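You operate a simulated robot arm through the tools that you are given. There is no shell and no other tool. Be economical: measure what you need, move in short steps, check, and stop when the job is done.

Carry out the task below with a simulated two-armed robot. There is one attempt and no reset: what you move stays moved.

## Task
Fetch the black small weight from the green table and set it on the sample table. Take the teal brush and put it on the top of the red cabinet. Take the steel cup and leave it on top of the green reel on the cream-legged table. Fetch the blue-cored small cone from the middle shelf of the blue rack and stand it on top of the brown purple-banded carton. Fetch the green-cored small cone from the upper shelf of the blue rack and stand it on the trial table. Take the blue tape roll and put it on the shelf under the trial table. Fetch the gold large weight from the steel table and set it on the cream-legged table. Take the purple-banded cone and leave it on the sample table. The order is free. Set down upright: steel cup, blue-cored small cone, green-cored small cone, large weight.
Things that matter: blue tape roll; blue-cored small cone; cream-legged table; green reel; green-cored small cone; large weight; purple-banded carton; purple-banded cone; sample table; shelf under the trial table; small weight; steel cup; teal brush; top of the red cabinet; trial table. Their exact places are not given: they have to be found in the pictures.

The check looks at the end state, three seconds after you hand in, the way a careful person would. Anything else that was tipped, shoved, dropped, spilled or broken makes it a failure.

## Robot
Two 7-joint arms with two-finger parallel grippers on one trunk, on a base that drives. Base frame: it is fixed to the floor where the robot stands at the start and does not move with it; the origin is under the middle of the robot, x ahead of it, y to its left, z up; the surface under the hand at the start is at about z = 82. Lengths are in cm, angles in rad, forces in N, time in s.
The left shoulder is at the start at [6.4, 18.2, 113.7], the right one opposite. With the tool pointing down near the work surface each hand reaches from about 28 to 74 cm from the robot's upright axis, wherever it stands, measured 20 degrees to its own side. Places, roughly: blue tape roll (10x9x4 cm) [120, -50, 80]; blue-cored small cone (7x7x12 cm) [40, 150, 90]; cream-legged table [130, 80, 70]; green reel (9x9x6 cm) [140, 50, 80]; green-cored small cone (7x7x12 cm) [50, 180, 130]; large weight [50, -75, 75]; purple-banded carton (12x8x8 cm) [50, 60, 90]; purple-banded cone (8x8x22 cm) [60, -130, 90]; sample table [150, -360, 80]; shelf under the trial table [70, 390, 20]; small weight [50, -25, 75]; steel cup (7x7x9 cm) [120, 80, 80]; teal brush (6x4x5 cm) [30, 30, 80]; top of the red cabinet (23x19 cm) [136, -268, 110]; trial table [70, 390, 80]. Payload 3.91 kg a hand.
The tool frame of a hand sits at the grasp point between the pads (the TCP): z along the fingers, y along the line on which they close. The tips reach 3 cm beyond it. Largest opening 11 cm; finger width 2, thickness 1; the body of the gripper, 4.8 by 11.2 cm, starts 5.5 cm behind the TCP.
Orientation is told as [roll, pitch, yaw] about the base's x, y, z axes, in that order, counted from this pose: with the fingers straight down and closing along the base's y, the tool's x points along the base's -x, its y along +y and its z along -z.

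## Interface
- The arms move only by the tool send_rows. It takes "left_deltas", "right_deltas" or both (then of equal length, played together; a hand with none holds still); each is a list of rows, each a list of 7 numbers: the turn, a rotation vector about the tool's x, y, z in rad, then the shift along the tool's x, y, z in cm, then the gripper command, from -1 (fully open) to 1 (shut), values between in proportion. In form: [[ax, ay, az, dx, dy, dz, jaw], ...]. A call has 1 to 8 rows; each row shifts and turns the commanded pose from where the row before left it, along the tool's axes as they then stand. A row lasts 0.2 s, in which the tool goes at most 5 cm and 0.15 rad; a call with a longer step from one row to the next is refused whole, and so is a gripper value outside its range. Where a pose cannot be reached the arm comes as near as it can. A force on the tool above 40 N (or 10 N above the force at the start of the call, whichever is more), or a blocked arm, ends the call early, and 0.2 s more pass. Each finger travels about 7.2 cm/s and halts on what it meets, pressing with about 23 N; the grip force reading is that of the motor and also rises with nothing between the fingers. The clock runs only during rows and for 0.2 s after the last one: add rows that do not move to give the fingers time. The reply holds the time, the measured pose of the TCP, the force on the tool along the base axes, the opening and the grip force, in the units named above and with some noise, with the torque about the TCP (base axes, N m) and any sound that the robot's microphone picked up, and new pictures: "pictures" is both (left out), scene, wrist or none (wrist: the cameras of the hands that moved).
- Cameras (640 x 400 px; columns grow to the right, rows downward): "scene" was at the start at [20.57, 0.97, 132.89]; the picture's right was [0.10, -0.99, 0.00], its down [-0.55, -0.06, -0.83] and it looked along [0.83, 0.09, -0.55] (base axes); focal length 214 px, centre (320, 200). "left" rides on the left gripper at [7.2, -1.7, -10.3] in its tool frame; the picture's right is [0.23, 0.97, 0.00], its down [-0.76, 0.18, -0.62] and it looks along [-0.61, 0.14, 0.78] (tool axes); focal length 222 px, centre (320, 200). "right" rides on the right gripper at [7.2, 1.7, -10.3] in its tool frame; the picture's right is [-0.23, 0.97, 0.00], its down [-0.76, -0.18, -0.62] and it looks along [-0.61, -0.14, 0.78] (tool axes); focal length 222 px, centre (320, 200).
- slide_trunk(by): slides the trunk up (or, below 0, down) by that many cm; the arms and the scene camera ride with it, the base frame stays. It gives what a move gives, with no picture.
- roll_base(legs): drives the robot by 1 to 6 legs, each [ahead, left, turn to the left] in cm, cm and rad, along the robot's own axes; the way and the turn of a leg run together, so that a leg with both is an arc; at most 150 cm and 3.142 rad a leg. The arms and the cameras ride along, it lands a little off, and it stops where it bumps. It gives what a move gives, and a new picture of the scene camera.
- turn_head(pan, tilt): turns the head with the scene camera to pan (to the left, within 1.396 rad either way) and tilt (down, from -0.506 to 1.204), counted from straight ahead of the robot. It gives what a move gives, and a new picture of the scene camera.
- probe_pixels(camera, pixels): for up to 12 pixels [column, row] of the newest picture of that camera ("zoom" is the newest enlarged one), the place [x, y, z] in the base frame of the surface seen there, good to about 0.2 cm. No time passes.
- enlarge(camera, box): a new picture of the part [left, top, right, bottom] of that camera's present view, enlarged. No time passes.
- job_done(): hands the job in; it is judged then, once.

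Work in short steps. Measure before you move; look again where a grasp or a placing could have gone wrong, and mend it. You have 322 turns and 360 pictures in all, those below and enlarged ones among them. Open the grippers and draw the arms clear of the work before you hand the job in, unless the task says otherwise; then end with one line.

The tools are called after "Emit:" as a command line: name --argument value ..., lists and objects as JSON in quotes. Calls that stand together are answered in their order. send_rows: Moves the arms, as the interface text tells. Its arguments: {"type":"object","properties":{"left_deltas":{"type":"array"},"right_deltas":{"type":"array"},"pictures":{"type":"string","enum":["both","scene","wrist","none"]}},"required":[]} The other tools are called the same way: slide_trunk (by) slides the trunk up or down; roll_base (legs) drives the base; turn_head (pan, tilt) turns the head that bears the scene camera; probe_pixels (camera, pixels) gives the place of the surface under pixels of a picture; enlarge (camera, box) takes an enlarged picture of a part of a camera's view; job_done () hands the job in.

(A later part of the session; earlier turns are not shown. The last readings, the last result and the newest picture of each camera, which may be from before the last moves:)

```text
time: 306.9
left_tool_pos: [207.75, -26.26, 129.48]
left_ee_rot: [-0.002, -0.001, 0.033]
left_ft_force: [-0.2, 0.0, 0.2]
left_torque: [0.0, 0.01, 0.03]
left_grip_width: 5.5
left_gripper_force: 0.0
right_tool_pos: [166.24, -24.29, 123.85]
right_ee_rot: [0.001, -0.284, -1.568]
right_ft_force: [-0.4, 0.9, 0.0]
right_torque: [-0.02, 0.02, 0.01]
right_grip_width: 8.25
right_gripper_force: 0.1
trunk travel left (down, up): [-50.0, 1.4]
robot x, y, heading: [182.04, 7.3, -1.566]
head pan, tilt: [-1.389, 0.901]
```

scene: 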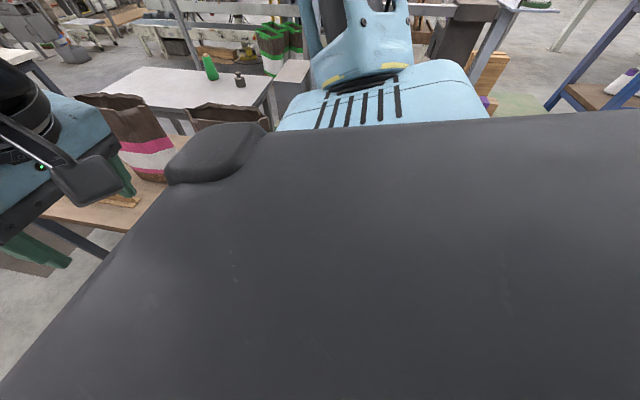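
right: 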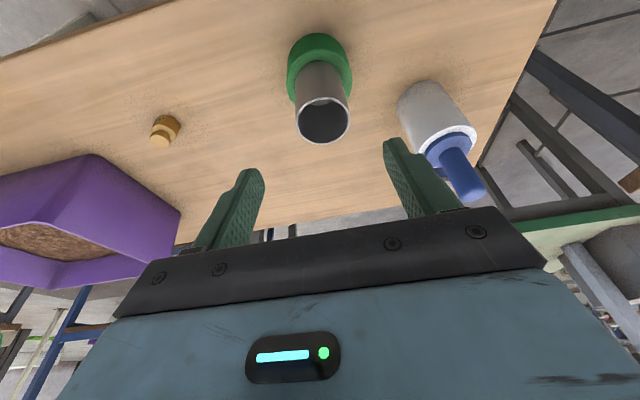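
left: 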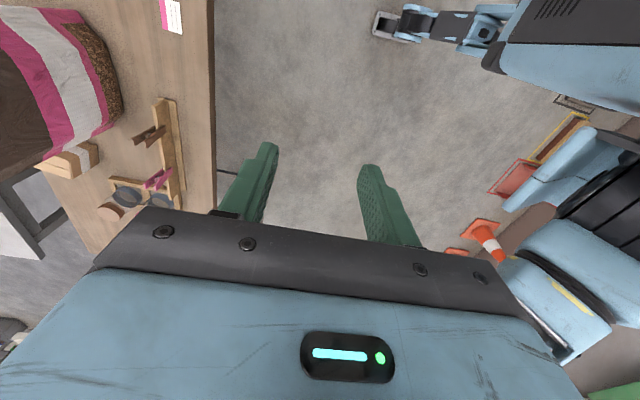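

The view is masked by the hull; I probe the hull's rear and shoulder outline to learn its true extent.

Emit:
probe_pixels --camera "scene" --pixels '[[630, 115], [500, 120], [300, 140], [200, 170], [480, 90], [300, 110], [380, 75], [600, 300], [150, 250]]'

Emit:
send_rows --left_deltas '[[0, 0, 0, 0, 0, 0, 0]]' --right_deltas '[[0, 0, 0, 0, 0, 0, -0.5]]' --pictures "wrist"

```text
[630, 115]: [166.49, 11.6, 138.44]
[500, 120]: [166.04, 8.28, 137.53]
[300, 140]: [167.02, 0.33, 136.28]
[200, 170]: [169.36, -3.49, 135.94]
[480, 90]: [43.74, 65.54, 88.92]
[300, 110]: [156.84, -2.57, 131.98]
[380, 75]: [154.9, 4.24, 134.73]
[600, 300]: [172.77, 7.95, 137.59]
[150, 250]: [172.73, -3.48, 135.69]
```

```text
time: 307.3
left_tool_pos: [207.9, -26.17, 129.47]
left_ee_rot: [-0.002, 0.001, 0.033]
left_ft_force: [-0.2, -0.2, -0.4]
left_torque: [0.02, -0.03, 0.03]
left_grip_width: 5.51
left_gripper_force: 0.0
right_tool_pos: [166.24, -24.35, 123.86]
right_ee_rot: [0.003, -0.282, -1.572]
right_ft_force: [-0.6, 0.1, 0.0]
right_torque: [-0.02, -0.03, -0.01]
right_grip_width: 8.28
right_gripper_force: 0.0
trunk travel left (down, up): [-50.0, 1.4]
robot x, y, heading: [181.78, 6.94, -1.568]
head pan, tilt: [-1.389, 0.901]
```

right: 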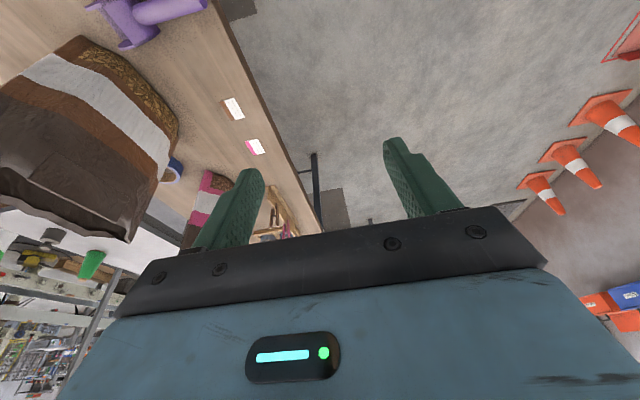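
left: 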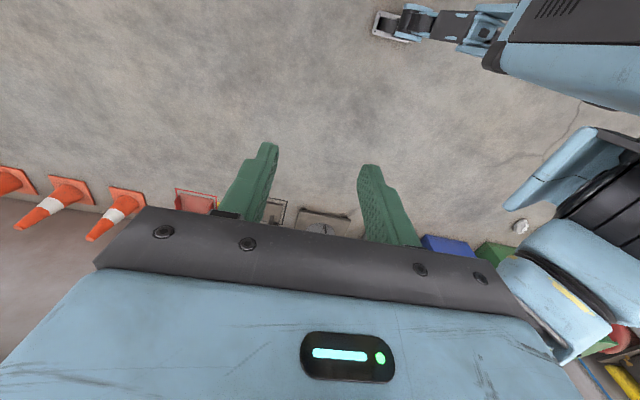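

Nothing seems disturbed. The gap is too narrow, so I'll instead reach between the bags from the wall side with the right hand tilted strongly forward (≈1 rad), closing along y across the ring. I drive to (208,-70) facing −x.

Emit:
roll_base --legs '[[0, 26, 0], [0, 0, -1.572], [0, 78, 0]]'

Emit:
turn_head --pan -0.25 --tilt 0.75

```text
time: 320.9
left_tool_pos: [172.92, -96.58, 129.59]
left_ee_rot: [-0.004, 0.001, -1.554]
left_ft_force: [0.4, 0.3, 0.1]
left_torque: [-0.01, 0.02, 0.0]
left_grip_width: 5.52
left_gripper_force: 0.1
right_tool_pos: [175.43, -55.12, 123.91]
right_ee_rot: [0.002, -0.28, 3.125]
right_ft_force: [0.3, -0.2, -0.3]
right_torque: [0.03, 0.0, 0.0]
right_grip_width: 8.27
right_gripper_force: 0.0
trunk travel left (down, up): [-50.0, 1.4]
robot x, y, heading: [206.56, -71.19, 3.125]
head pan, tilt: [-1.389, 0.901]
```

scene: 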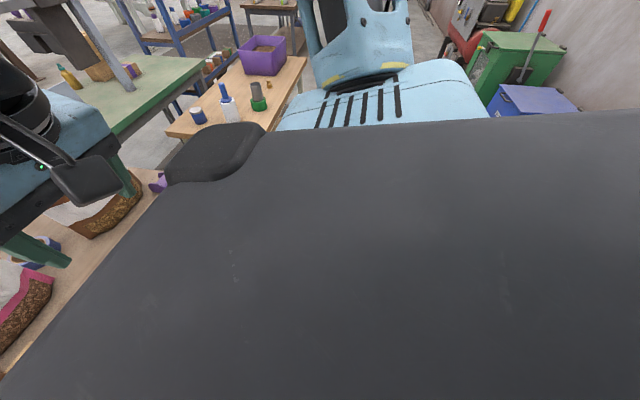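

```text
time: 322.3
left_tool_pos: [172.77, -96.52, 129.34]
left_ee_rot: [-0.003, 0.0, -1.555]
left_ft_force: [0.6, 0.6, -0.4]
left_torque: [0.0, 0.05, 0.01]
left_grip_width: 5.51
left_gripper_force: 0.1
right_tool_pos: [175.35, -55.03, 123.77]
right_ee_rot: [0.0, -0.283, 3.126]
right_ft_force: [-0.3, 0.1, 0.5]
right_torque: [0.02, 0.01, 0.01]
right_grip_width: 8.26
right_gripper_force: 0.1
trunk travel left (down, up): [-50.0, 1.4]
robot x, y, heading: [206.54, -71.27, 3.131]
head pan, tilt: [-0.25, 0.75]
```

scene: 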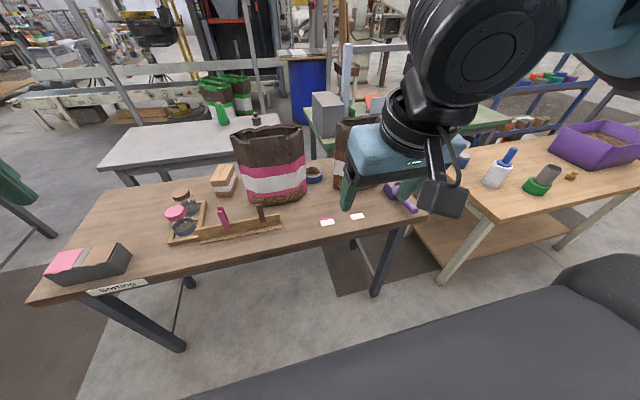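

Everything is intact (cup on reel, gold weight). I extend the right hand to x≈155, y≈-50.6, then tilt it forward.

Emit:
send_rows --right_deltas '[[0, 0, 0, -3.62, -0.9, 1.9, -1], [0, 0, 0, -3.62, -0.9, 1.9, -1], [0, 0, 0, -3.62, -0.9, 1.9, -1], [0, 0, 0, -3.62, -0.9, 1.9, -1], [0, 0, 0, -3.62, -0.9, 1.9, -1], [0, 0, 0, 0, 0, 0, -1]]' --pictures "none"

Emit:
send_rows --right_deltas '[[0, -0.14, 0, 0, 0, 0, -1], [0, -0.14, 0, 0, 0, 0, -1], [0, -0.14, 0, 0, 0, 0, -1], [0, -0.14, 0, 0, 0, 0, -1], [0, -0.14, 0, 0, 0, 0, -1], [0, 0, 0, 0, 0, 0, -1]]'

```text
time: 323.7
left_tool_pos: [173.03, -96.6, 129.48]
left_ee_rot: [-0.004, 0.0, -1.554]
left_ft_force: [0.5, 0.1, -0.9]
left_torque: [0.03, 0.03, 0.0]
left_grip_width: 5.52
left_gripper_force: 0.0
right_tool_pos: [155.33, -50.4, 119.84]
right_ee_rot: [0.0, -0.284, 3.125]
right_ft_force: [-0.2, -0.1, 1.1]
right_torque: [-0.03, -0.02, 0.01]
right_grip_width: 11.04
right_gripper_force: 0.0
trunk travel left (down, up): [-50.0, 1.4]
robot x, y, heading: [206.69, -71.29, 3.126]
head pan, tilt: [-0.25, 0.75]
```

```text
time: 325.1
left_tool_pos: [172.77, -96.62, 129.42]
left_ee_rot: [-0.005, -0.001, -1.553]
left_ft_force: [0.6, 0.6, 0.0]
left_torque: [0.02, -0.04, 0.01]
left_grip_width: 5.49
left_gripper_force: 0.0
right_tool_pos: [155.4, -50.18, 119.79]
right_ee_rot: [0.003, -0.985, 3.123]
right_ft_force: [0.5, -0.4, 0.4]
right_torque: [-0.02, -0.02, -0.03]
right_grip_width: 11.02
right_gripper_force: 0.2
trunk travel left (down, up): [-50.0, 1.4]
robot x, y, heading: [206.46, -71.27, 3.131]
head pan, tilt: [-0.25, 0.75]
```

scene: 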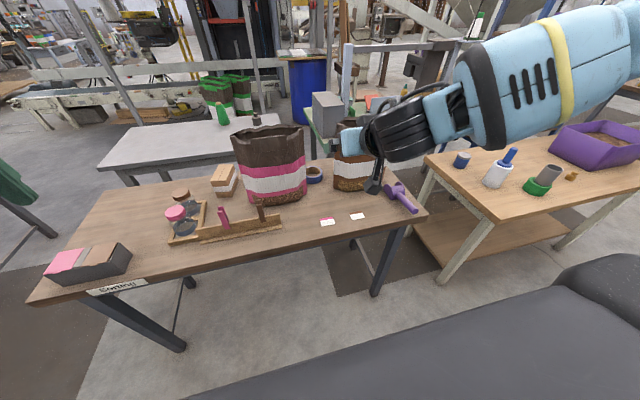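
right: 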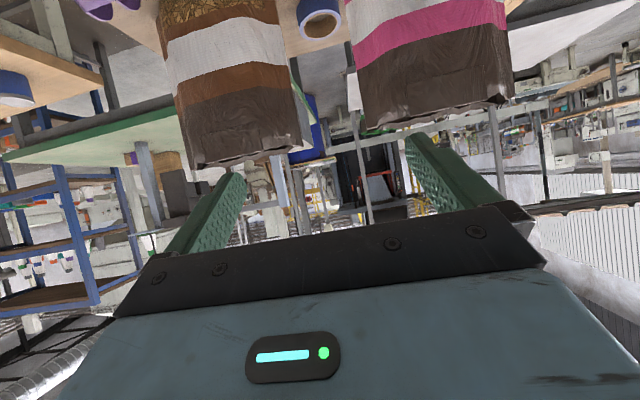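

Reached pitch ≈-0.985. The wrist view shows the tape (320,18) between brown bag (left) and pink bag (right). I probe edges.

Emit:
probe_pixels --camera "right" --pixels '[[320, 35], [300, 15], [340, 15], [320, 8], [280, 22], [290, 60], [300, 120], [345, 25], [352, 70], [362, 115], [302, 100], [348, 95]]'

Emit:
enlarge --camera "right" --box '[240, 0, 400, 100]'

```text
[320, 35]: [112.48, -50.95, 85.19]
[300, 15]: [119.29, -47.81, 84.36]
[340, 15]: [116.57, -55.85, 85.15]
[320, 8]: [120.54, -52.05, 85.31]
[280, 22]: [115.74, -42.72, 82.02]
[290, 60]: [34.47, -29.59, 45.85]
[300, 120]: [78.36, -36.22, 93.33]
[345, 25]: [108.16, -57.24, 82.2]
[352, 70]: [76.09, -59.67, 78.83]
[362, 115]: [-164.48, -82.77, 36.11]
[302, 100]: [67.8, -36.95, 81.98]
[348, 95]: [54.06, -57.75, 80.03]
```

```text
4.00 times, centred on (320, 50) of right
```

zoom: 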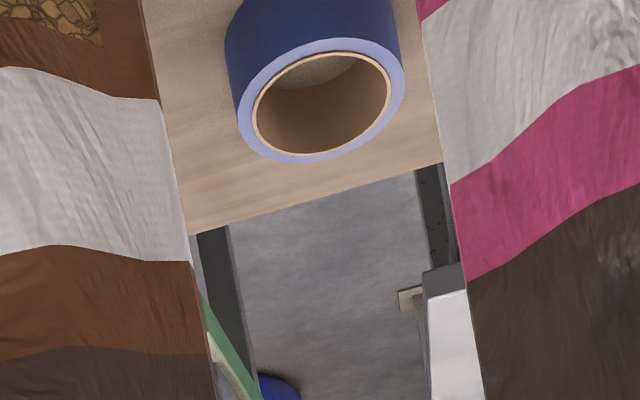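

I measure tape sides and bag edges more finely on the zoom.

Emit:
probe_pixels --camera "zoom" --pixels '[[242, 105], [400, 75], [290, 158], [233, 60], [396, 20], [148, 90], [165, 160], [180, 240], [435, 90], [450, 150], [462, 230], [478, 340]]'

Emit:
probe_pixels --camera "right" --pixels '[[272, 20], [274, 50], [282, 90], [290, 130], [296, 158], [352, 18], [358, 60], [366, 100], [374, 122], [240, 100], [420, 90]]'

```text
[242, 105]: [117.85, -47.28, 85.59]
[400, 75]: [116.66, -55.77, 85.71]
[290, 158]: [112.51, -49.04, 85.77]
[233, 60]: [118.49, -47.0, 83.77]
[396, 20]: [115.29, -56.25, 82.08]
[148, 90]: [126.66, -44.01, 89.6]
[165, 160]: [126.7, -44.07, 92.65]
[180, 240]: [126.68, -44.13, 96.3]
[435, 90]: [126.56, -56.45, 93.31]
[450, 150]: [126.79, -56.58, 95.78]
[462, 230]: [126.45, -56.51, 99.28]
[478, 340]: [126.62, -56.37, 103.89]
```

```text
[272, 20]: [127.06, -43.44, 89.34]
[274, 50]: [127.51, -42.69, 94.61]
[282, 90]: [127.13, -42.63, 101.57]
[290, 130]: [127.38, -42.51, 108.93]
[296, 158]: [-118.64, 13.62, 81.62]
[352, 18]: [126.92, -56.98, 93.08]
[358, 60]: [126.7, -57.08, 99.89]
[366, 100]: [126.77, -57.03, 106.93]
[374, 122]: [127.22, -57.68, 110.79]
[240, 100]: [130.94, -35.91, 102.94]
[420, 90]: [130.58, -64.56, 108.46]
```

Gap between bags is only 12.3 cm — too tight for the 11.2 cm gripper. I withdraw; before that I measure the cream table's left end and the green table's back edge to reconsider entering the gap.

Emit:
turn_head --pan -0.6 --tilt 0.6

```text
time: 325.9
left_tool_pos: [172.89, -96.65, 129.43]
left_ee_rot: [-0.001, 0.0, -1.554]
left_ft_force: [-0.5, 0.2, 0.5]
left_torque: [0.02, 0.0, 0.0]
left_grip_width: 5.5
left_gripper_force: 0.0
right_tool_pos: [155.54, -50.25, 119.77]
right_ee_rot: [0.002, -0.983, 3.122]
right_ft_force: [-0.4, -0.2, 0.2]
right_torque: [0.01, -0.03, 0.01]
right_grip_width: 11.0
right_gripper_force: 0.1
trunk travel left (down, up): [-50.0, 1.4]
robot x, y, heading: [206.34, -71.4, 3.123]
head pan, tilt: [-0.6, 0.6]
```

scene: 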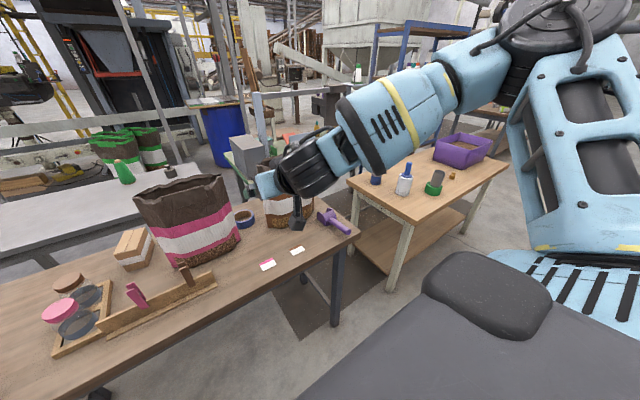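

I probe the arm's points for its real geometry, plus cream table's end edge.

Emit:
probe_pixels --camera "scene" --pixels '[[310, 170], [345, 150], [390, 125], [440, 90], [480, 60], [265, 185], [375, 260], [355, 190], [395, 222], [365, 178], [350, 235]]'

```text
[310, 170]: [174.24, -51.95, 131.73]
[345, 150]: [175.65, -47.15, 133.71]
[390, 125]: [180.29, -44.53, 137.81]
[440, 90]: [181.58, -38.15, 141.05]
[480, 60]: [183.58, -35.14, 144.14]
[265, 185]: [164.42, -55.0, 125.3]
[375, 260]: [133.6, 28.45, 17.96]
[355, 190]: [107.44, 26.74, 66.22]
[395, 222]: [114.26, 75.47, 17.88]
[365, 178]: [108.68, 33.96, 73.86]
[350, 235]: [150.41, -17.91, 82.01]
```

The bag gap (12.3 cm) admits the 9.2 cm tape, so I'll hook the tape with closed fingers in its hole and drag it out toward the robot, hand nearly horizontal and central in the gap. First close the fingers, tilt to ≈1.25, and come nearer.

Emit:
send_rows --right_deltas '[[0, -0.13, 0, 0, 0, 0, 0], [0, -0.13, 0, 0, 0, 0, 0.6], [0, 0, 0, 0, 0, 0, 1], [0, 0, 0, 0, 0, 0, 1], [0, 0, 0, 0, 0, 0, 1], [0, 0, 0, 0, 0, 0, 1]]' --pictures "none"

Emit:
roll_base --legs '[[10, 0, 0.015]]'

Emit:
turn_head --pan -0.3 --tilt 0.7

```text
time: 327.3
left_tool_pos: [172.95, -96.56, 129.43]
left_ee_rot: [-0.005, 0.0, -1.555]
left_ft_force: [0.6, -0.6, 0.8]
left_torque: [0.0, 0.01, 0.02]
left_grip_width: 5.54
left_gripper_force: 0.1
right_tool_pos: [155.51, -50.4, 119.77]
right_ee_rot: [0.007, -1.243, 3.12]
right_ft_force: [-0.8, 0.1, -0.3]
right_torque: [0.0, 0.02, 0.01]
right_grip_width: 0.0
right_gripper_force: 23.0
trunk travel left (down, up): [-50.0, 1.4]
robot x, y, heading: [206.46, -71.36, 3.129]
head pan, tilt: [-0.6, 0.6]
```

```text
time: 328.4
left_tool_pos: [163.31, -97.09, 129.51]
left_ee_rot: [-0.003, 0.0, -1.539]
left_ft_force: [0.0, 0.2, 0.1]
left_torque: [-0.01, -0.01, -0.02]
left_grip_width: 5.5
left_gripper_force: 0.1
right_tool_pos: [145.35, -50.91, 119.98]
right_ee_rot: [0.006, -1.244, 3.138]
right_ft_force: [0.3, -0.2, -0.8]
right_torque: [0.01, 0.0, 0.01]
right_grip_width: 0.01
right_gripper_force: 23.3
trunk travel left (down, up): [-50.0, 1.4]
robot x, y, heading: [196.21, -71.41, -3.138]
head pan, tilt: [-0.6, 0.6]
```

scene: 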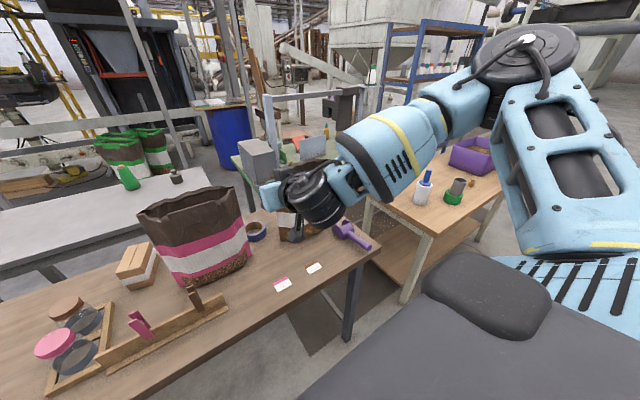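

```text
time: 329.2
left_tool_pos: [163.21, -97.05, 129.42]
left_ee_rot: [-0.005, 0.001, -1.54]
left_ft_force: [0.5, 0.2, 0.7]
left_torque: [-0.01, 0.0, 0.0]
left_grip_width: 5.49
left_gripper_force: 0.1
right_tool_pos: [145.31, -50.92, 119.71]
right_ee_rot: [0.006, -1.243, 3.137]
right_ft_force: [-0.1, -0.6, 0.2]
right_torque: [0.01, 0.01, -0.03]
right_grip_width: 0.0
right_gripper_force: 22.7
trunk travel left (down, up): [-50.0, 1.4]
robot x, y, heading: [196.39, -71.08, -3.138]
head pan, tilt: [-0.3, 0.7]
```

scene: 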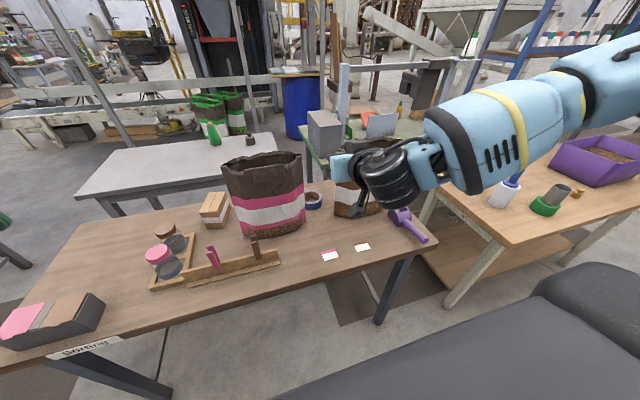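

Hand is level-ish at (145,-50.9,119.8). I lower it straight down to z≈95 in front of the bags, centring y at -50.25.

Emit:
send_rows --right_deltas '[[0, 0, 0, 3.95, -0.11, 1.34, 1], [0, 0, 0, 3.95, -0.11, 1.34, 1], [0, 0, 0, 3.95, -0.11, 1.34, 1], [0, 0, 0, 3.95, -0.11, 1.34, 1], [0, 0, 0, 3.95, -0.11, 1.34, 1], [0, 0, 0, 3.95, -0.11, 1.34, 1], [0, 0, 0, 0, 0, 0, 1]]'

```text
time: 330.8
left_tool_pos: [163.23, -97.07, 129.42]
left_ee_rot: [-0.002, -0.001, -1.54]
left_ft_force: [-0.4, 0.1, 1.0]
left_torque: [0.02, -0.01, -0.03]
left_grip_width: 5.51
left_gripper_force: 0.1
right_tool_pos: [145.65, -47.89, 98.02]
right_ee_rot: [0.007, -1.243, 3.139]
right_ft_force: [0.7, 0.7, 0.6]
right_torque: [-0.02, 0.0, -0.04]
right_grip_width: 0.0
right_gripper_force: 23.1
right hand out of reach, approached as far as the arm can: row 5, 6
trunk travel left (down, up): [-50.0, 1.4]
robot x, y, heading: [196.59, -71.17, -3.136]
head pan, tilt: [-0.3, 0.7]
```

scene: 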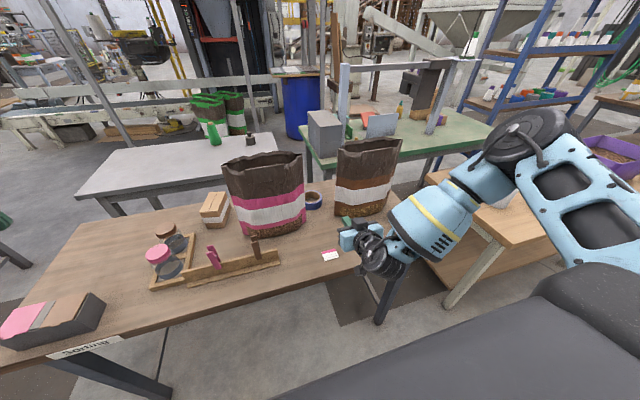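
right: 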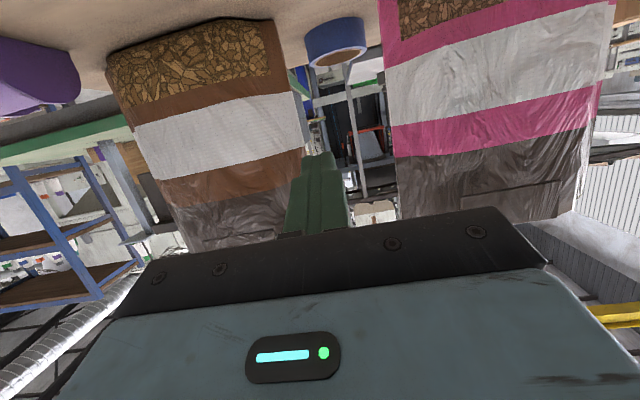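

Lower limit reached because the trunk is high. I lower the trunk 8 cm (hand then at z≈90).

Emit:
send_rows --right_deltas '[[0, 0, 0, -0.95, 2.0, -0.3, 1], [0, 0, 0, 0, 0, 0, 1]]' --pictures "none"

Emit:
slide_trunk --by -8

```text
time: 331.4
left_tool_pos: [163.35, -97.11, 129.49]
left_ee_rot: [-0.004, -0.001, -1.54]
left_ft_force: [-1.0, 0.6, 0.2]
left_torque: [-0.01, 0.01, 0.02]
left_grip_width: 5.51
left_gripper_force: 0.0
right_tool_pos: [145.79, -49.45, 99.39]
right_ee_rot: [0.008, -1.242, 3.135]
right_ft_force: [0.3, -0.5, 0.0]
right_torque: [0.01, 0.02, 0.0]
right_grip_width: 0.0
right_gripper_force: 22.9
right hand out of reach, approached as far as the arm can: row 1
trunk travel left (down, up): [-50.0, 1.4]
robot x, y, heading: [196.89, -71.62, -3.139]
head pan, tilt: [-0.3, 0.7]
```

```text
time: 332.6
left_tool_pos: [163.35, -97.08, 121.64]
left_ee_rot: [-0.005, 0.002, -1.54]
left_ft_force: [0.5, -0.2, -0.5]
left_torque: [-0.03, 0.01, 0.02]
left_grip_width: 5.52
left_gripper_force: 0.1
right_tool_pos: [145.72, -49.42, 91.25]
right_ee_rot: [0.005, -1.244, 3.136]
right_ft_force: [0.1, -0.2, 0.5]
right_torque: [0.02, 0.01, 0.0]
right_grip_width: 0.02
right_gripper_force: 23.0
trunk travel left (down, up): [-42.0, 9.4]
robot x, y, heading: [196.66, -71.33, -3.142]
head pan, tilt: [-0.3, 0.7]
```

Now at z 91. I drive the base 14 cm ahead with the hand centred (y≈-50), which keeps it in front of the bags.

Emit:
send_rows --right_deltas '[[0, 0, 0, 0.6, 0.8, 0.2, 1], [0, 0, 0, 0, 0, 0, 1]]' --pictures "none"

Emit:
roll_base --legs '[[9, 0, 0]]'

Emit:
send_rows --right_deltas '[[0, 0, 0, 0, 0, 0, 1]]' --pictures "wrist"

```text
time: 333.2
left_tool_pos: [163.35, -96.94, 121.59]
left_ee_rot: [-0.003, 0.0, -1.539]
left_ft_force: [0.2, -0.2, -0.8]
left_torque: [0.01, 0.01, 0.02]
left_grip_width: 5.5
left_gripper_force: 0.0
right_tool_pos: [145.66, -50.08, 90.76]
right_ee_rot: [0.006, -1.241, 3.133]
right_ft_force: [0.9, 0.5, 0.2]
right_torque: [0.02, -0.04, 0.01]
right_grip_width: 0.01
right_gripper_force: 23.0
trunk travel left (down, up): [-42.0, 9.4]
robot x, y, heading: [196.69, -71.01, -3.14]
head pan, tilt: [-0.3, 0.7]
```

```text
time: 334.3
left_tool_pos: [154.19, -96.99, 121.5]
left_ee_rot: [-0.003, 0.0, -1.539]
left_ft_force: [-0.1, -1.0, -0.5]
left_torque: [0.0, -0.02, 0.0]
left_grip_width: 5.5
left_gripper_force: 0.1
right_tool_pos: [136.67, -50.15, 90.68]
right_ee_rot: [0.007, -1.242, 3.136]
right_ft_force: [-0.7, -0.5, -0.8]
right_torque: [-0.02, 0.03, -0.01]
right_grip_width: 0.03
right_gripper_force: 23.2
trunk travel left (down, up): [-42.0, 9.4]
robot x, y, heading: [187.46, -71.6, -3.137]
head pan, tilt: [-0.3, 0.7]
```

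scene: 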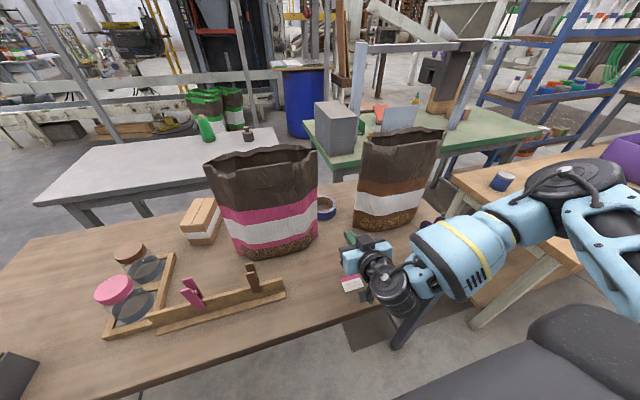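

```text
time: 334.7
left_tool_pos: [154.43, -97.11, 121.56]
left_ee_rot: [-0.005, -0.001, -1.541]
left_ft_force: [0.6, 1.2, 0.7]
left_torque: [0.01, -0.01, 0.0]
left_grip_width: 5.5
left_gripper_force: 0.0
right_tool_pos: [136.81, -50.2, 90.65]
right_ee_rot: [0.007, -1.245, 3.135]
right_ft_force: [0.1, 0.4, -0.3]
right_torque: [0.0, -0.04, -0.02]
right_grip_width: 0.02
right_gripper_force: 22.9
trunk travel left (down, up): [-42.0, 9.4]
robot x, y, heading: [187.59, -71.25, -3.141]
head pan, tilt: [-0.3, 0.7]
```

right: 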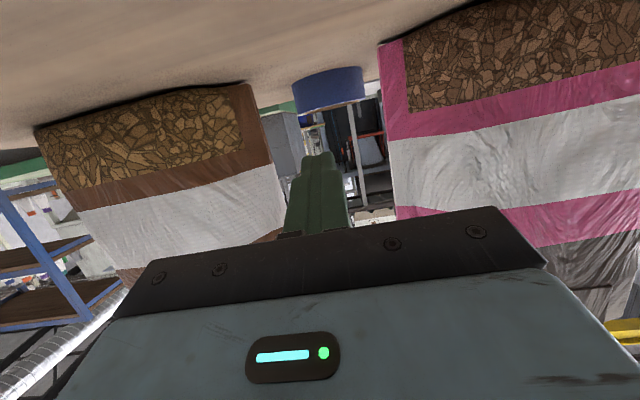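

The fingers point into the gap above the tape. I advance 8 cm and re-check alignment.

Emit:
send_rows --right_deltas '[[0, 0, 0, -0.95, 0, 3.8, 1], [0, 0, 0, -0.95, 0, 3.8, 1], [0, 0, 0, 0, 0, 0, 1]]'

```text
time: 335.5
left_tool_pos: [154.34, -97.09, 121.51]
left_ee_rot: [-0.004, -0.001, -1.539]
left_ft_force: [-0.2, 0.6, -0.4]
left_torque: [0.01, 0.02, 0.01]
left_grip_width: 5.49
left_gripper_force: 0.1
right_tool_pos: [129.14, -50.2, 90.14]
right_ee_rot: [0.006, -1.243, 3.136]
right_ft_force: [0.8, 0.4, 0.1]
right_torque: [0.01, 0.03, 0.01]
right_grip_width: 0.0
right_gripper_force: 23.1
trunk travel left (down, up): [-42.0, 9.4]
robot x, y, heading: [187.69, -71.38, -3.138]
head pan, tilt: [-0.3, 0.7]
```

scene: 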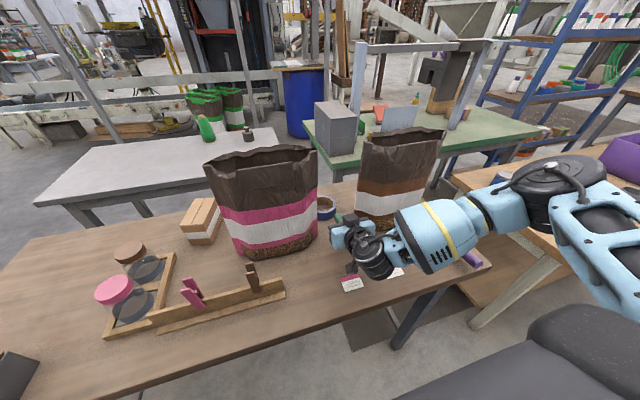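
right: 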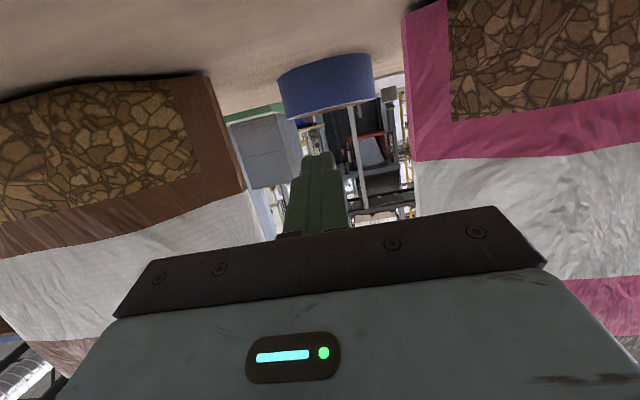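

I probe the bag edges and tape from here for alignment.

Emit:
probe_pixels --camera "right" --pixels '[[225, 140], [245, 195], [408, 90], [415, 160], [418, 200], [285, 95], [370, 90], [325, 60], [325, 112]]'

```text
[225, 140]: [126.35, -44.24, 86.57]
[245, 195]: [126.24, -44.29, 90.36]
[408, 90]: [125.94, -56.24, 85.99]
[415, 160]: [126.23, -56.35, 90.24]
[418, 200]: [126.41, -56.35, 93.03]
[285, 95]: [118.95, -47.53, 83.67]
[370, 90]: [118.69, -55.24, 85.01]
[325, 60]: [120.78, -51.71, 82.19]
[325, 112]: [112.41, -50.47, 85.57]
```

Gap half-width is 6.0 about y=-50.28. A steeper tilt (≈0.95) hooks better for the same insertion. I retilt, then advance above the ring's hole.

Emit:
send_rows --right_deltas '[[0, 0.1, 0, 0, 0, 0, 1], [0, 0.1, 0, 0, 0, 0, 1], [0, 0.09, 0, 0, 0, 0, 1], [0, 0, 0, 0, 0, 0, 1]]' --pictures "wrist"

```text
time: 336.5
left_tool_pos: [154.38, -97.03, 121.51]
left_ee_rot: [-0.003, 0.001, -1.541]
left_ft_force: [-0.6, 0.1, 0.9]
left_torque: [-0.02, 0.0, -0.01]
left_grip_width: 5.52
left_gripper_force: 0.0
right_tool_pos: [128.96, -50.2, 90.06]
right_ee_rot: [0.003, -0.952, 3.138]
right_ft_force: [-0.1, 1.3, 0.2]
right_torque: [-0.06, -0.02, 0.02]
right_grip_width: 0.0
right_gripper_force: 23.2
trunk travel left (down, up): [-42.0, 9.4]
robot x, y, heading: [187.61, -71.24, -3.141]
head pan, tilt: [-0.3, 0.7]
```

right: 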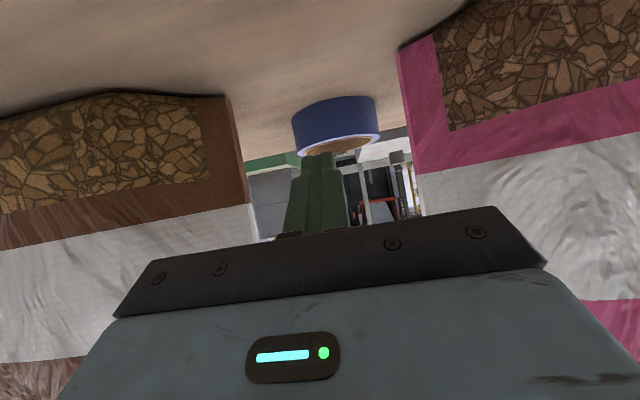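

I advance 9 cm to bring the tips over the hole (two thirds first is safe; force limits guard).

Emit:
send_rows --right_deltas '[[0, 0, 0, -1.42, 0.03, 1.76, 1], [0, 0, 0, -1.42, 0.03, 1.76, 1], [0, 0, 0, -1.41, 0.02, 1.75, 1], [0, 0, 0, -1.41, 0, 1.75, 1], [0, 0, 0, 0, 0, 0, 1]]'

```text
time: 337.7
left_tool_pos: [154.42, -97.02, 121.37]
left_ee_rot: [-0.002, 0.0, -1.539]
left_ft_force: [-0.2, -0.2, -0.3]
left_torque: [0.01, -0.02, 0.01]
left_grip_width: 5.53
left_gripper_force: 0.1
right_tool_pos: [119.87, -50.33, 90.58]
right_ee_rot: [0.003, -0.953, 3.139]
right_ft_force: [0.2, 0.3, -0.2]
right_torque: [0.05, -0.01, 0.03]
right_grip_width: 0.0
right_gripper_force: 22.6
trunk travel left (down, up): [-42.0, 9.4]
robot x, y, heading: [187.61, -71.12, -3.135]
head pan, tilt: [-0.3, 0.7]
```

scene: 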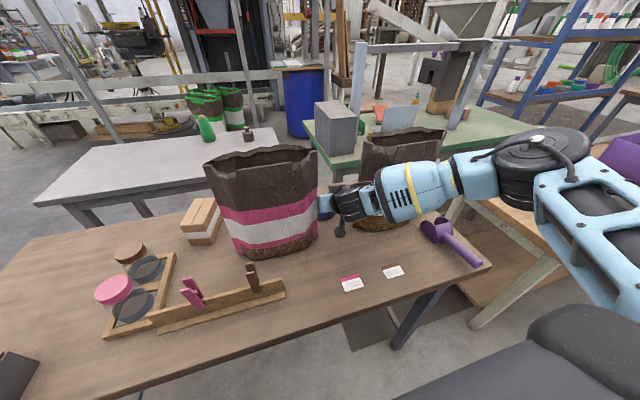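
right: 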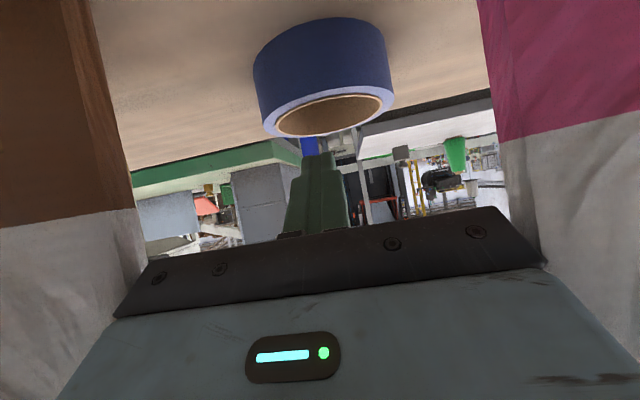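

No contact so far. I lower the tips 3.5 cm into the hole.

Emit:
send_rows --right_deltas '[[0, 0, 0, 1.3, 0, 1.15, 1], [0, 0, 0, 1.3, 0, 1.12, 1], [0, 0, 0, 0, 0, 0, 1]]'

```text
time: 338.5
left_tool_pos: [154.4, -97.04, 121.43]
left_ee_rot: [-0.003, -0.001, -1.54]
left_ft_force: [1.0, -0.4, 0.3]
left_torque: [-0.01, 0.0, 0.0]
left_grip_width: 5.5
left_gripper_force: 0.0
right_tool_pos: [119.62, -50.2, 87.35]
right_ee_rot: [0.004, -0.954, 3.139]
right_ft_force: [-1.4, -1.0, 3.9]
right_torque: [-0.02, 0.07, 0.01]
right_grip_width: 0.0
right_gripper_force: 22.9
trunk travel left (down, up): [-42.0, 9.4]
robot x, y, heading: [187.37, -71.19, -3.134]
head pan, tilt: [-0.3, 0.7]
```

scene: 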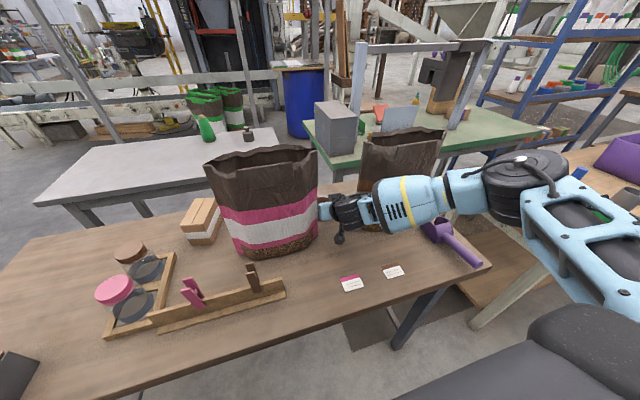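
right: 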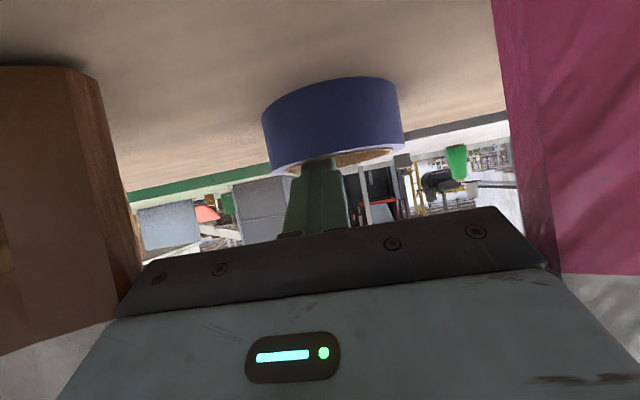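

Tips are in the hole (light contact). I drag 4 cm toward the robot and look.

Emit:
send_rows --right_deltas '[[0, 0, 0, 0.58, 0, -0.81, 1], [0, 0, 0, 0.58, 0, -0.81, 1], [0, 0, 0, 0.58, 0, -0.81, 1], [0, 0, 0, 0.58, 0, -0.81, 1], [0, 0, 0, 0, 0, 0, 1]]' --pictures "wrist"

```text
time: 339.7
left_tool_pos: [154.43, -97.08, 121.44]
left_ee_rot: [-0.004, 0.0, -1.54]
left_ft_force: [0.3, 0.2, -0.3]
left_torque: [0.01, 0.04, -0.02]
left_grip_width: 5.51
left_gripper_force: 0.1
right_tool_pos: [123.72, -50.32, 87.3]
right_ee_rot: [0.003, -0.954, 3.138]
right_ft_force: [-4.0, -0.6, 9.3]
right_torque: [0.03, 0.1, 0.01]
right_grip_width: 0.0
right_gripper_force: 22.7
trunk travel left (down, up): [-42.0, 9.4]
robot x, y, heading: [187.39, -71.13, -3.138]
head pan, tilt: [-0.3, 0.7]
```

right: 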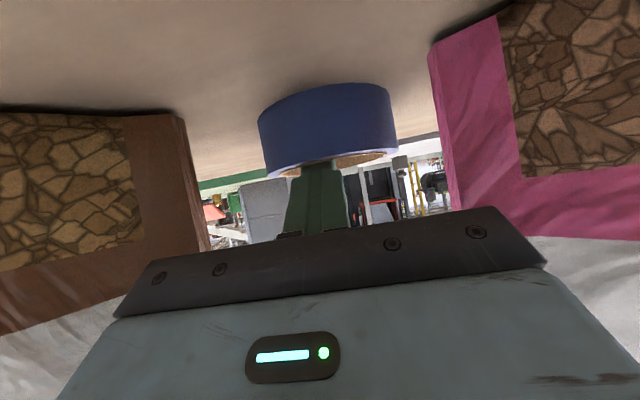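

The tape follows. It is 1 cm off-centre to −y, so I pull with a small +y component through the gap.

Emit:
send_rows --right_deltas '[[0, 0, 0, 0.4, -0.3, -0.6, 1], [0, 0, 0, 0.4, -0.3, -0.6, 1], [0, 0, 0, 0.4, -0.3, -0.6, 1], [0, 0, 0, 0, 0, 0, 1]]' --pictures "wrist"

Emit:
probe_pixels --camera "right" --pixels '[[262, 150], [394, 145], [325, 100], [205, 200], [445, 180]]'

```text
time: 340.7
left_tool_pos: [154.35, -97.06, 121.54]
left_ee_rot: [-0.004, 0.0, -1.54]
left_ft_force: [0.4, 0.4, -0.2]
left_torque: [-0.02, 0.02, -0.01]
left_grip_width: 5.51
left_gripper_force: 0.1
right_tool_pos: [125.77, -49.39, 87.22]
right_ee_rot: [0.003, -0.952, 3.136]
right_ft_force: [-0.3, -0.4, 2.3]
right_torque: [0.01, 0.04, 0.04]
right_grip_width: 0.02
right_gripper_force: 23.0
trunk travel left (down, up): [-42.0, 9.4]
robot x, y, heading: [187.97, -71.48, -3.139]
head pan, tilt: [-0.3, 0.7]
```

right: 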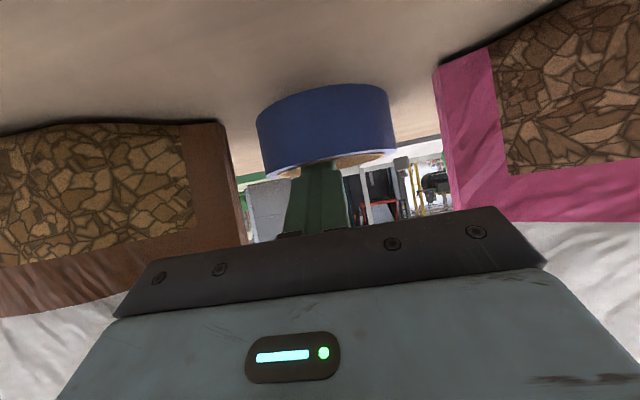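

```text
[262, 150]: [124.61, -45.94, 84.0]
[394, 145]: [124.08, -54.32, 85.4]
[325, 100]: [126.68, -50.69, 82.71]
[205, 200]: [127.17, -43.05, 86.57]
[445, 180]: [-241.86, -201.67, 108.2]
```

Tape is now centred (−45.8…−54.4) in the gap. I keep pulling straight, 9 cm.

Emit:
send_rows --right_deltas '[[0, 0, 0, 0.75, 0.02, -1.05, 1], [0, 0, 0, 0.75, 0.02, -1.05, 1], [0, 0, 0, 0.75, 0.02, -1.05, 1], [0, 0, 0, 0.75, 0.02, -1.05, 1], [0, 0, 0, 0.75, 0.02, -1.05, 1], [0, 0, 0, 0.75, 0.02, -1.05, 1], [0, 0, 0, 0.75, 0.02, -1.05, 1]]'

```text
time: 342.3
left_tool_pos: [154.48, -97.07, 121.58]
left_ee_rot: [-0.003, 0.0, -1.538]
left_ft_force: [0.2, 0.7, 0.1]
left_torque: [-0.02, 0.0, 0.01]
left_grip_width: 5.52
left_gripper_force: 0.1
right_tool_pos: [134.93, -49.49, 87.13]
right_ee_rot: [0.005, -0.952, 3.139]
right_ft_force: [-0.6, -0.3, 4.4]
right_torque: [-0.02, 0.03, -0.02]
right_grip_width: 0.01
right_gripper_force: 23.1
trunk travel left (down, up): [-42.0, 9.4]
robot x, y, heading: [187.5, -71.17, -3.141]
head pan, tilt: [-0.3, 0.7]
```

scene: 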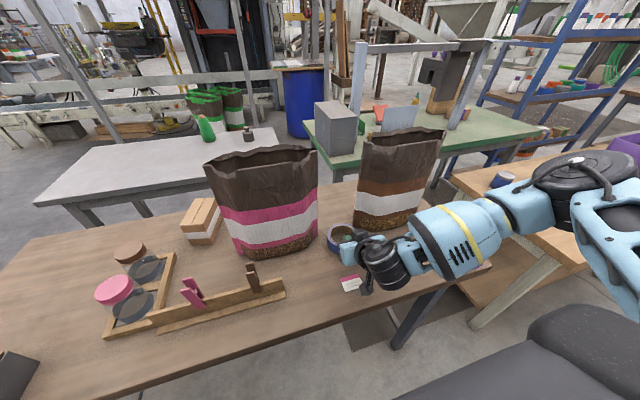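
right: 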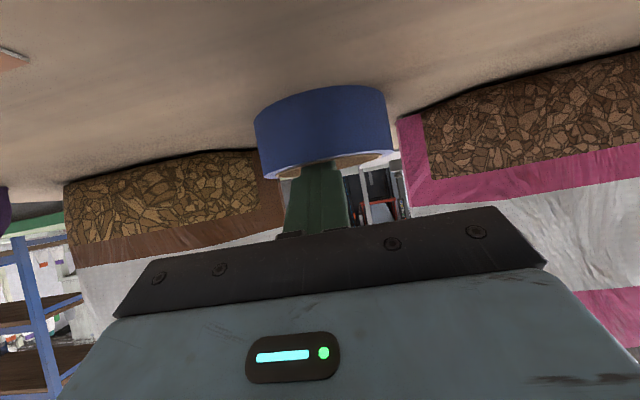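

The tape slid out nicely. I probe the small cards near it and tape position.

Emit:
probe_pixels --camera "scene" --pixels '[[342, 285], [358, 278], [345, 276], [360, 287], [383, 268], [400, 272], [335, 243], [333, 258], [330, 230], [355, 228]]'

```text
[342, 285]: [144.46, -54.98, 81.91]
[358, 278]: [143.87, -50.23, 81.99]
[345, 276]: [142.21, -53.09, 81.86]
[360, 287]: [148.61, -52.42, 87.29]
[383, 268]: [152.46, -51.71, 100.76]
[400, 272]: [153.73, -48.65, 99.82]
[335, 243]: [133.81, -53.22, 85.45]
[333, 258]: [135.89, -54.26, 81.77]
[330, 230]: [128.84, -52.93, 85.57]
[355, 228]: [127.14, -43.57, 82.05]
```

Cards start at x≈142. I drag 4 cm more, then withdraw the fingers upward.

Emit:
send_rows --right_deltas '[[0, 0, 0, 0.75, 0.0, -1.05, 1], [0, 0, 0, 0.75, 0.0, -1.05, 1], [0, 0, 0, 0.75, 0.0, -1.05, 1], [0, 0, 0, -1.6, 0, -1.2, 1], [0, 0, 0, -3, 0, -2.5, 1], [0, 0, 0, -3, 0, -2.5, 1], [0, 0, 0, 0, 0, -4, 1], [0, 0, 0, 0, 0, -4, 1]]'

```text
time: 344.1
left_tool_pos: [154.31, -97.11, 121.47]
left_ee_rot: [-0.005, 0.002, -1.538]
left_ft_force: [-0.3, -0.5, 0.8]
left_torque: [0.0, -0.02, 0.0]
left_grip_width: 5.52
left_gripper_force: 0.1
right_tool_pos: [141.3, -50.18, 100.6]
right_ee_rot: [0.003, -0.951, 3.139]
right_ft_force: [0.4, -0.7, -0.2]
right_torque: [-0.01, 0.0, -0.03]
right_grip_width: 0.02
right_gripper_force: 22.9
right hand out of reach, approached as far as the arm can: row 7, 8
trunk travel left (down, up): [-42.0, 9.4]
robot x, y, heading: [187.67, -71.2, -3.141]
head pan, tilt: [-0.3, 0.7]
```

scene: 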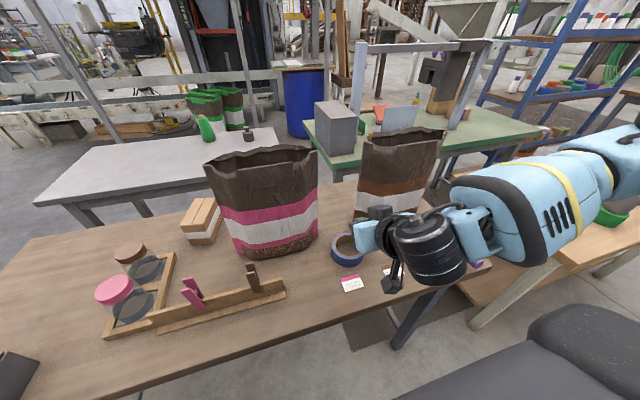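
right: 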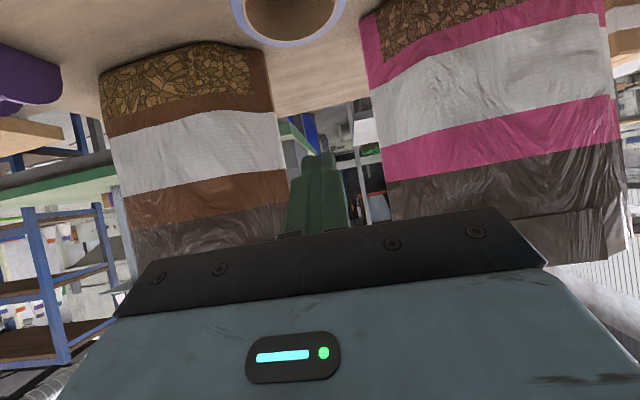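

The tape lies free near (136,-50). I measure it and open the fingers.

Emit:
enlarge --camera "scene" --box '[310, 210, 390, 290]'

Emit:
probe_pixels --camera "right" --pixels '[[288, 43], [234, 15], [345, 10], [250, 34], [325, 34], [237, 25], [340, 24]]'

Emit:
probe_pixels --camera "scene" --pixels '[[333, 250], [336, 242], [343, 236], [345, 264], [336, 258], [352, 268], [362, 262]]'

```text
5.00 times, centred on (350, 250) of scene
```

zoom: 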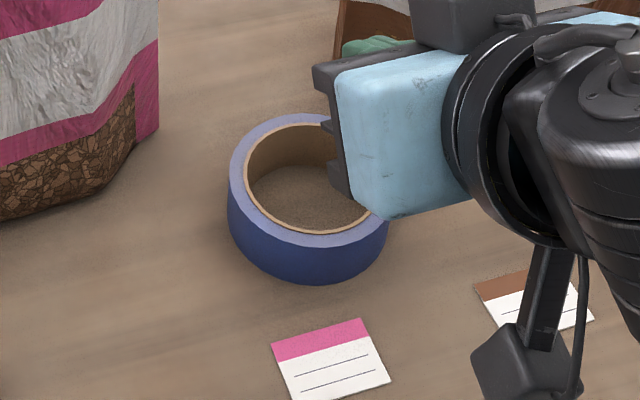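

```text
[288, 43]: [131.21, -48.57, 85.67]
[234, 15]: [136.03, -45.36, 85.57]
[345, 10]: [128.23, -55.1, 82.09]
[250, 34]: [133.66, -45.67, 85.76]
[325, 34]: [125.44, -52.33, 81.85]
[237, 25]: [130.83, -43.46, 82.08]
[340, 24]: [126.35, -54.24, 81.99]
```

```text
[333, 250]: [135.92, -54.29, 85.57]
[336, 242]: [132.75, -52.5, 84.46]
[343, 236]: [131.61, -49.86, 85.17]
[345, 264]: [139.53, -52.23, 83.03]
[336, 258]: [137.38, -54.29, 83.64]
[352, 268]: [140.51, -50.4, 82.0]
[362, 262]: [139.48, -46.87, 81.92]
```

Tape centre (135.7,-49.85), Ø9.1. I open fully, come above it, then descend straddling it.

Emit:
send_rows --right_deltas '[[0, 0, 0, 0, 0, 0, -1], [0, 0, 0, 0, 0, 0, -1], [0, 0, 0, 1.25, -0.11, 3.18, -1], [0, 0, 0, 1.25, -0.11, 3.18, -1], [0, 0, 0, 1.25, -0.11, 3.18, -1], [0, 0, 0, 0, 0, 0, -1]]' --pictures "wrist"

```text
time: 345.5
left_tool_pos: [154.44, -96.92, 121.51]
left_ee_rot: [-0.004, 0.0, -1.538]
left_ft_force: [-0.4, -0.1, -0.7]
left_torque: [0.01, 0.01, 0.02]
left_grip_width: 5.51
left_gripper_force: 0.0
right_tool_pos: [135.51, -49.95, 91.92]
right_ee_rot: [0.003, -0.952, 3.137]
right_ft_force: [0.0, -0.2, 0.2]
right_torque: [0.0, -0.01, 0.0]
right_grip_width: 10.99
right_gripper_force: 0.0
trunk travel left (down, up): [-42.0, 9.4]
robot x, y, heading: [187.66, -71.17, -3.144]
head pan, tilt: [-0.3, 0.7]
```

right: 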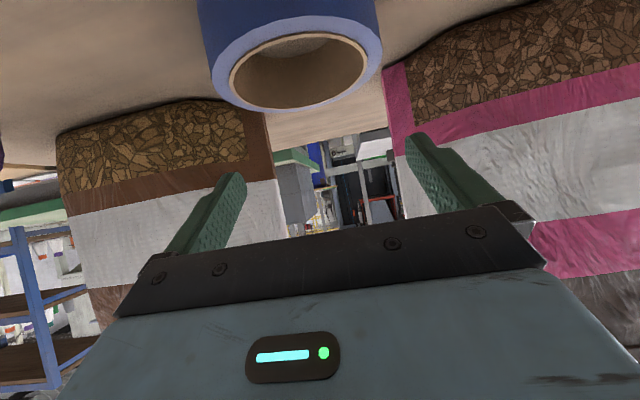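

Projection agrees with the ring centre (295). I descend 7.1 cm straight down, then close.

Emit:
send_rows --right_deltas '[[0, 0, 0, 1.95, -0.05, 1.39, -1], [0, 0, 0, 1.95, -0.05, 1.39, -1], [0, 0, 0, 1.85, 0, 1.32, -1], [0, 0, 0, 0, 0, 0, -1]]' --pictures "wrist"

```text
time: 346.5
left_tool_pos: [154.47, -97.09, 121.52]
left_ee_rot: [-0.003, 0.0, -1.54]
left_ft_force: [-0.2, 0.5, -1.0]
left_torque: [0.01, 0.0, 0.01]
left_grip_width: 5.5
left_gripper_force: 0.1
right_tool_pos: [135.71, -49.93, 84.85]
right_ee_rot: [0.004, -0.952, 3.138]
right_ft_force: [-0.7, 0.1, 0.8]
right_torque: [0.01, -0.04, 0.02]
right_grip_width: 11.0
right_gripper_force: 0.0
trunk travel left (down, up): [-42.0, 9.4]
robot x, y, heading: [187.49, -71.04, -3.139]
head pan, tilt: [-0.3, 0.7]
```

right: 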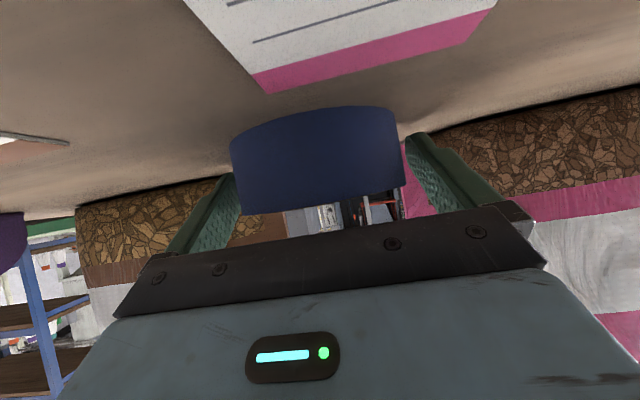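

Fingers straddle the tape at z 84.9 without contact. I close.

Emit:
send_rows --right_deltas '[[0, 0, 0, 0, 0, 0, -0.6], [0, 0, 0, 0, 0, 0, -0.3], [0, 0, 0, 0, 0, 0, 0.2], [0, 0, 0, 0, 0, 0, 0.6], [0, 0, 0, 0, 0, 0, 1], [0, 0, 0, 0, 0, 0, 1]]' --pictures "wrist"

```text
time: 347.9
left_tool_pos: [154.42, -97.09, 121.58]
left_ee_rot: [-0.004, 0.0, -1.538]
left_ft_force: [1.0, -0.3, 0.4]
left_torque: [-0.01, -0.01, -0.01]
left_grip_width: 5.5
left_gripper_force: 0.1
right_tool_pos: [135.52, -49.73, 85.06]
right_ee_rot: [0.004, -0.951, 3.138]
right_ft_force: [-0.3, 0.0, -0.9]
right_torque: [0.05, -0.02, 0.0]
right_grip_width: 8.96
right_gripper_force: 22.8
trunk travel left (down, up): [-42.0, 9.4]
robot x, y, heading: [187.52, -71.19, -3.145]
head pan, tilt: [-0.3, 0.7]
```

right: 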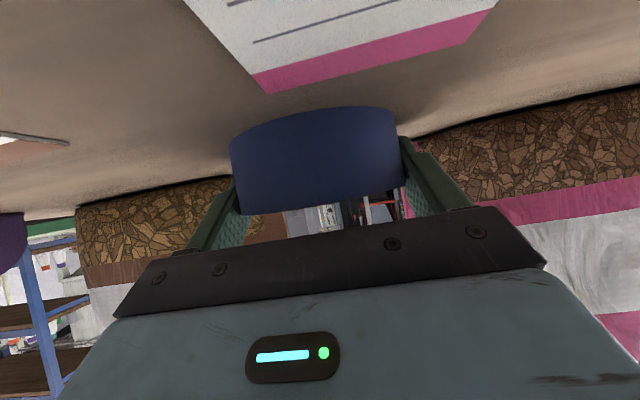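

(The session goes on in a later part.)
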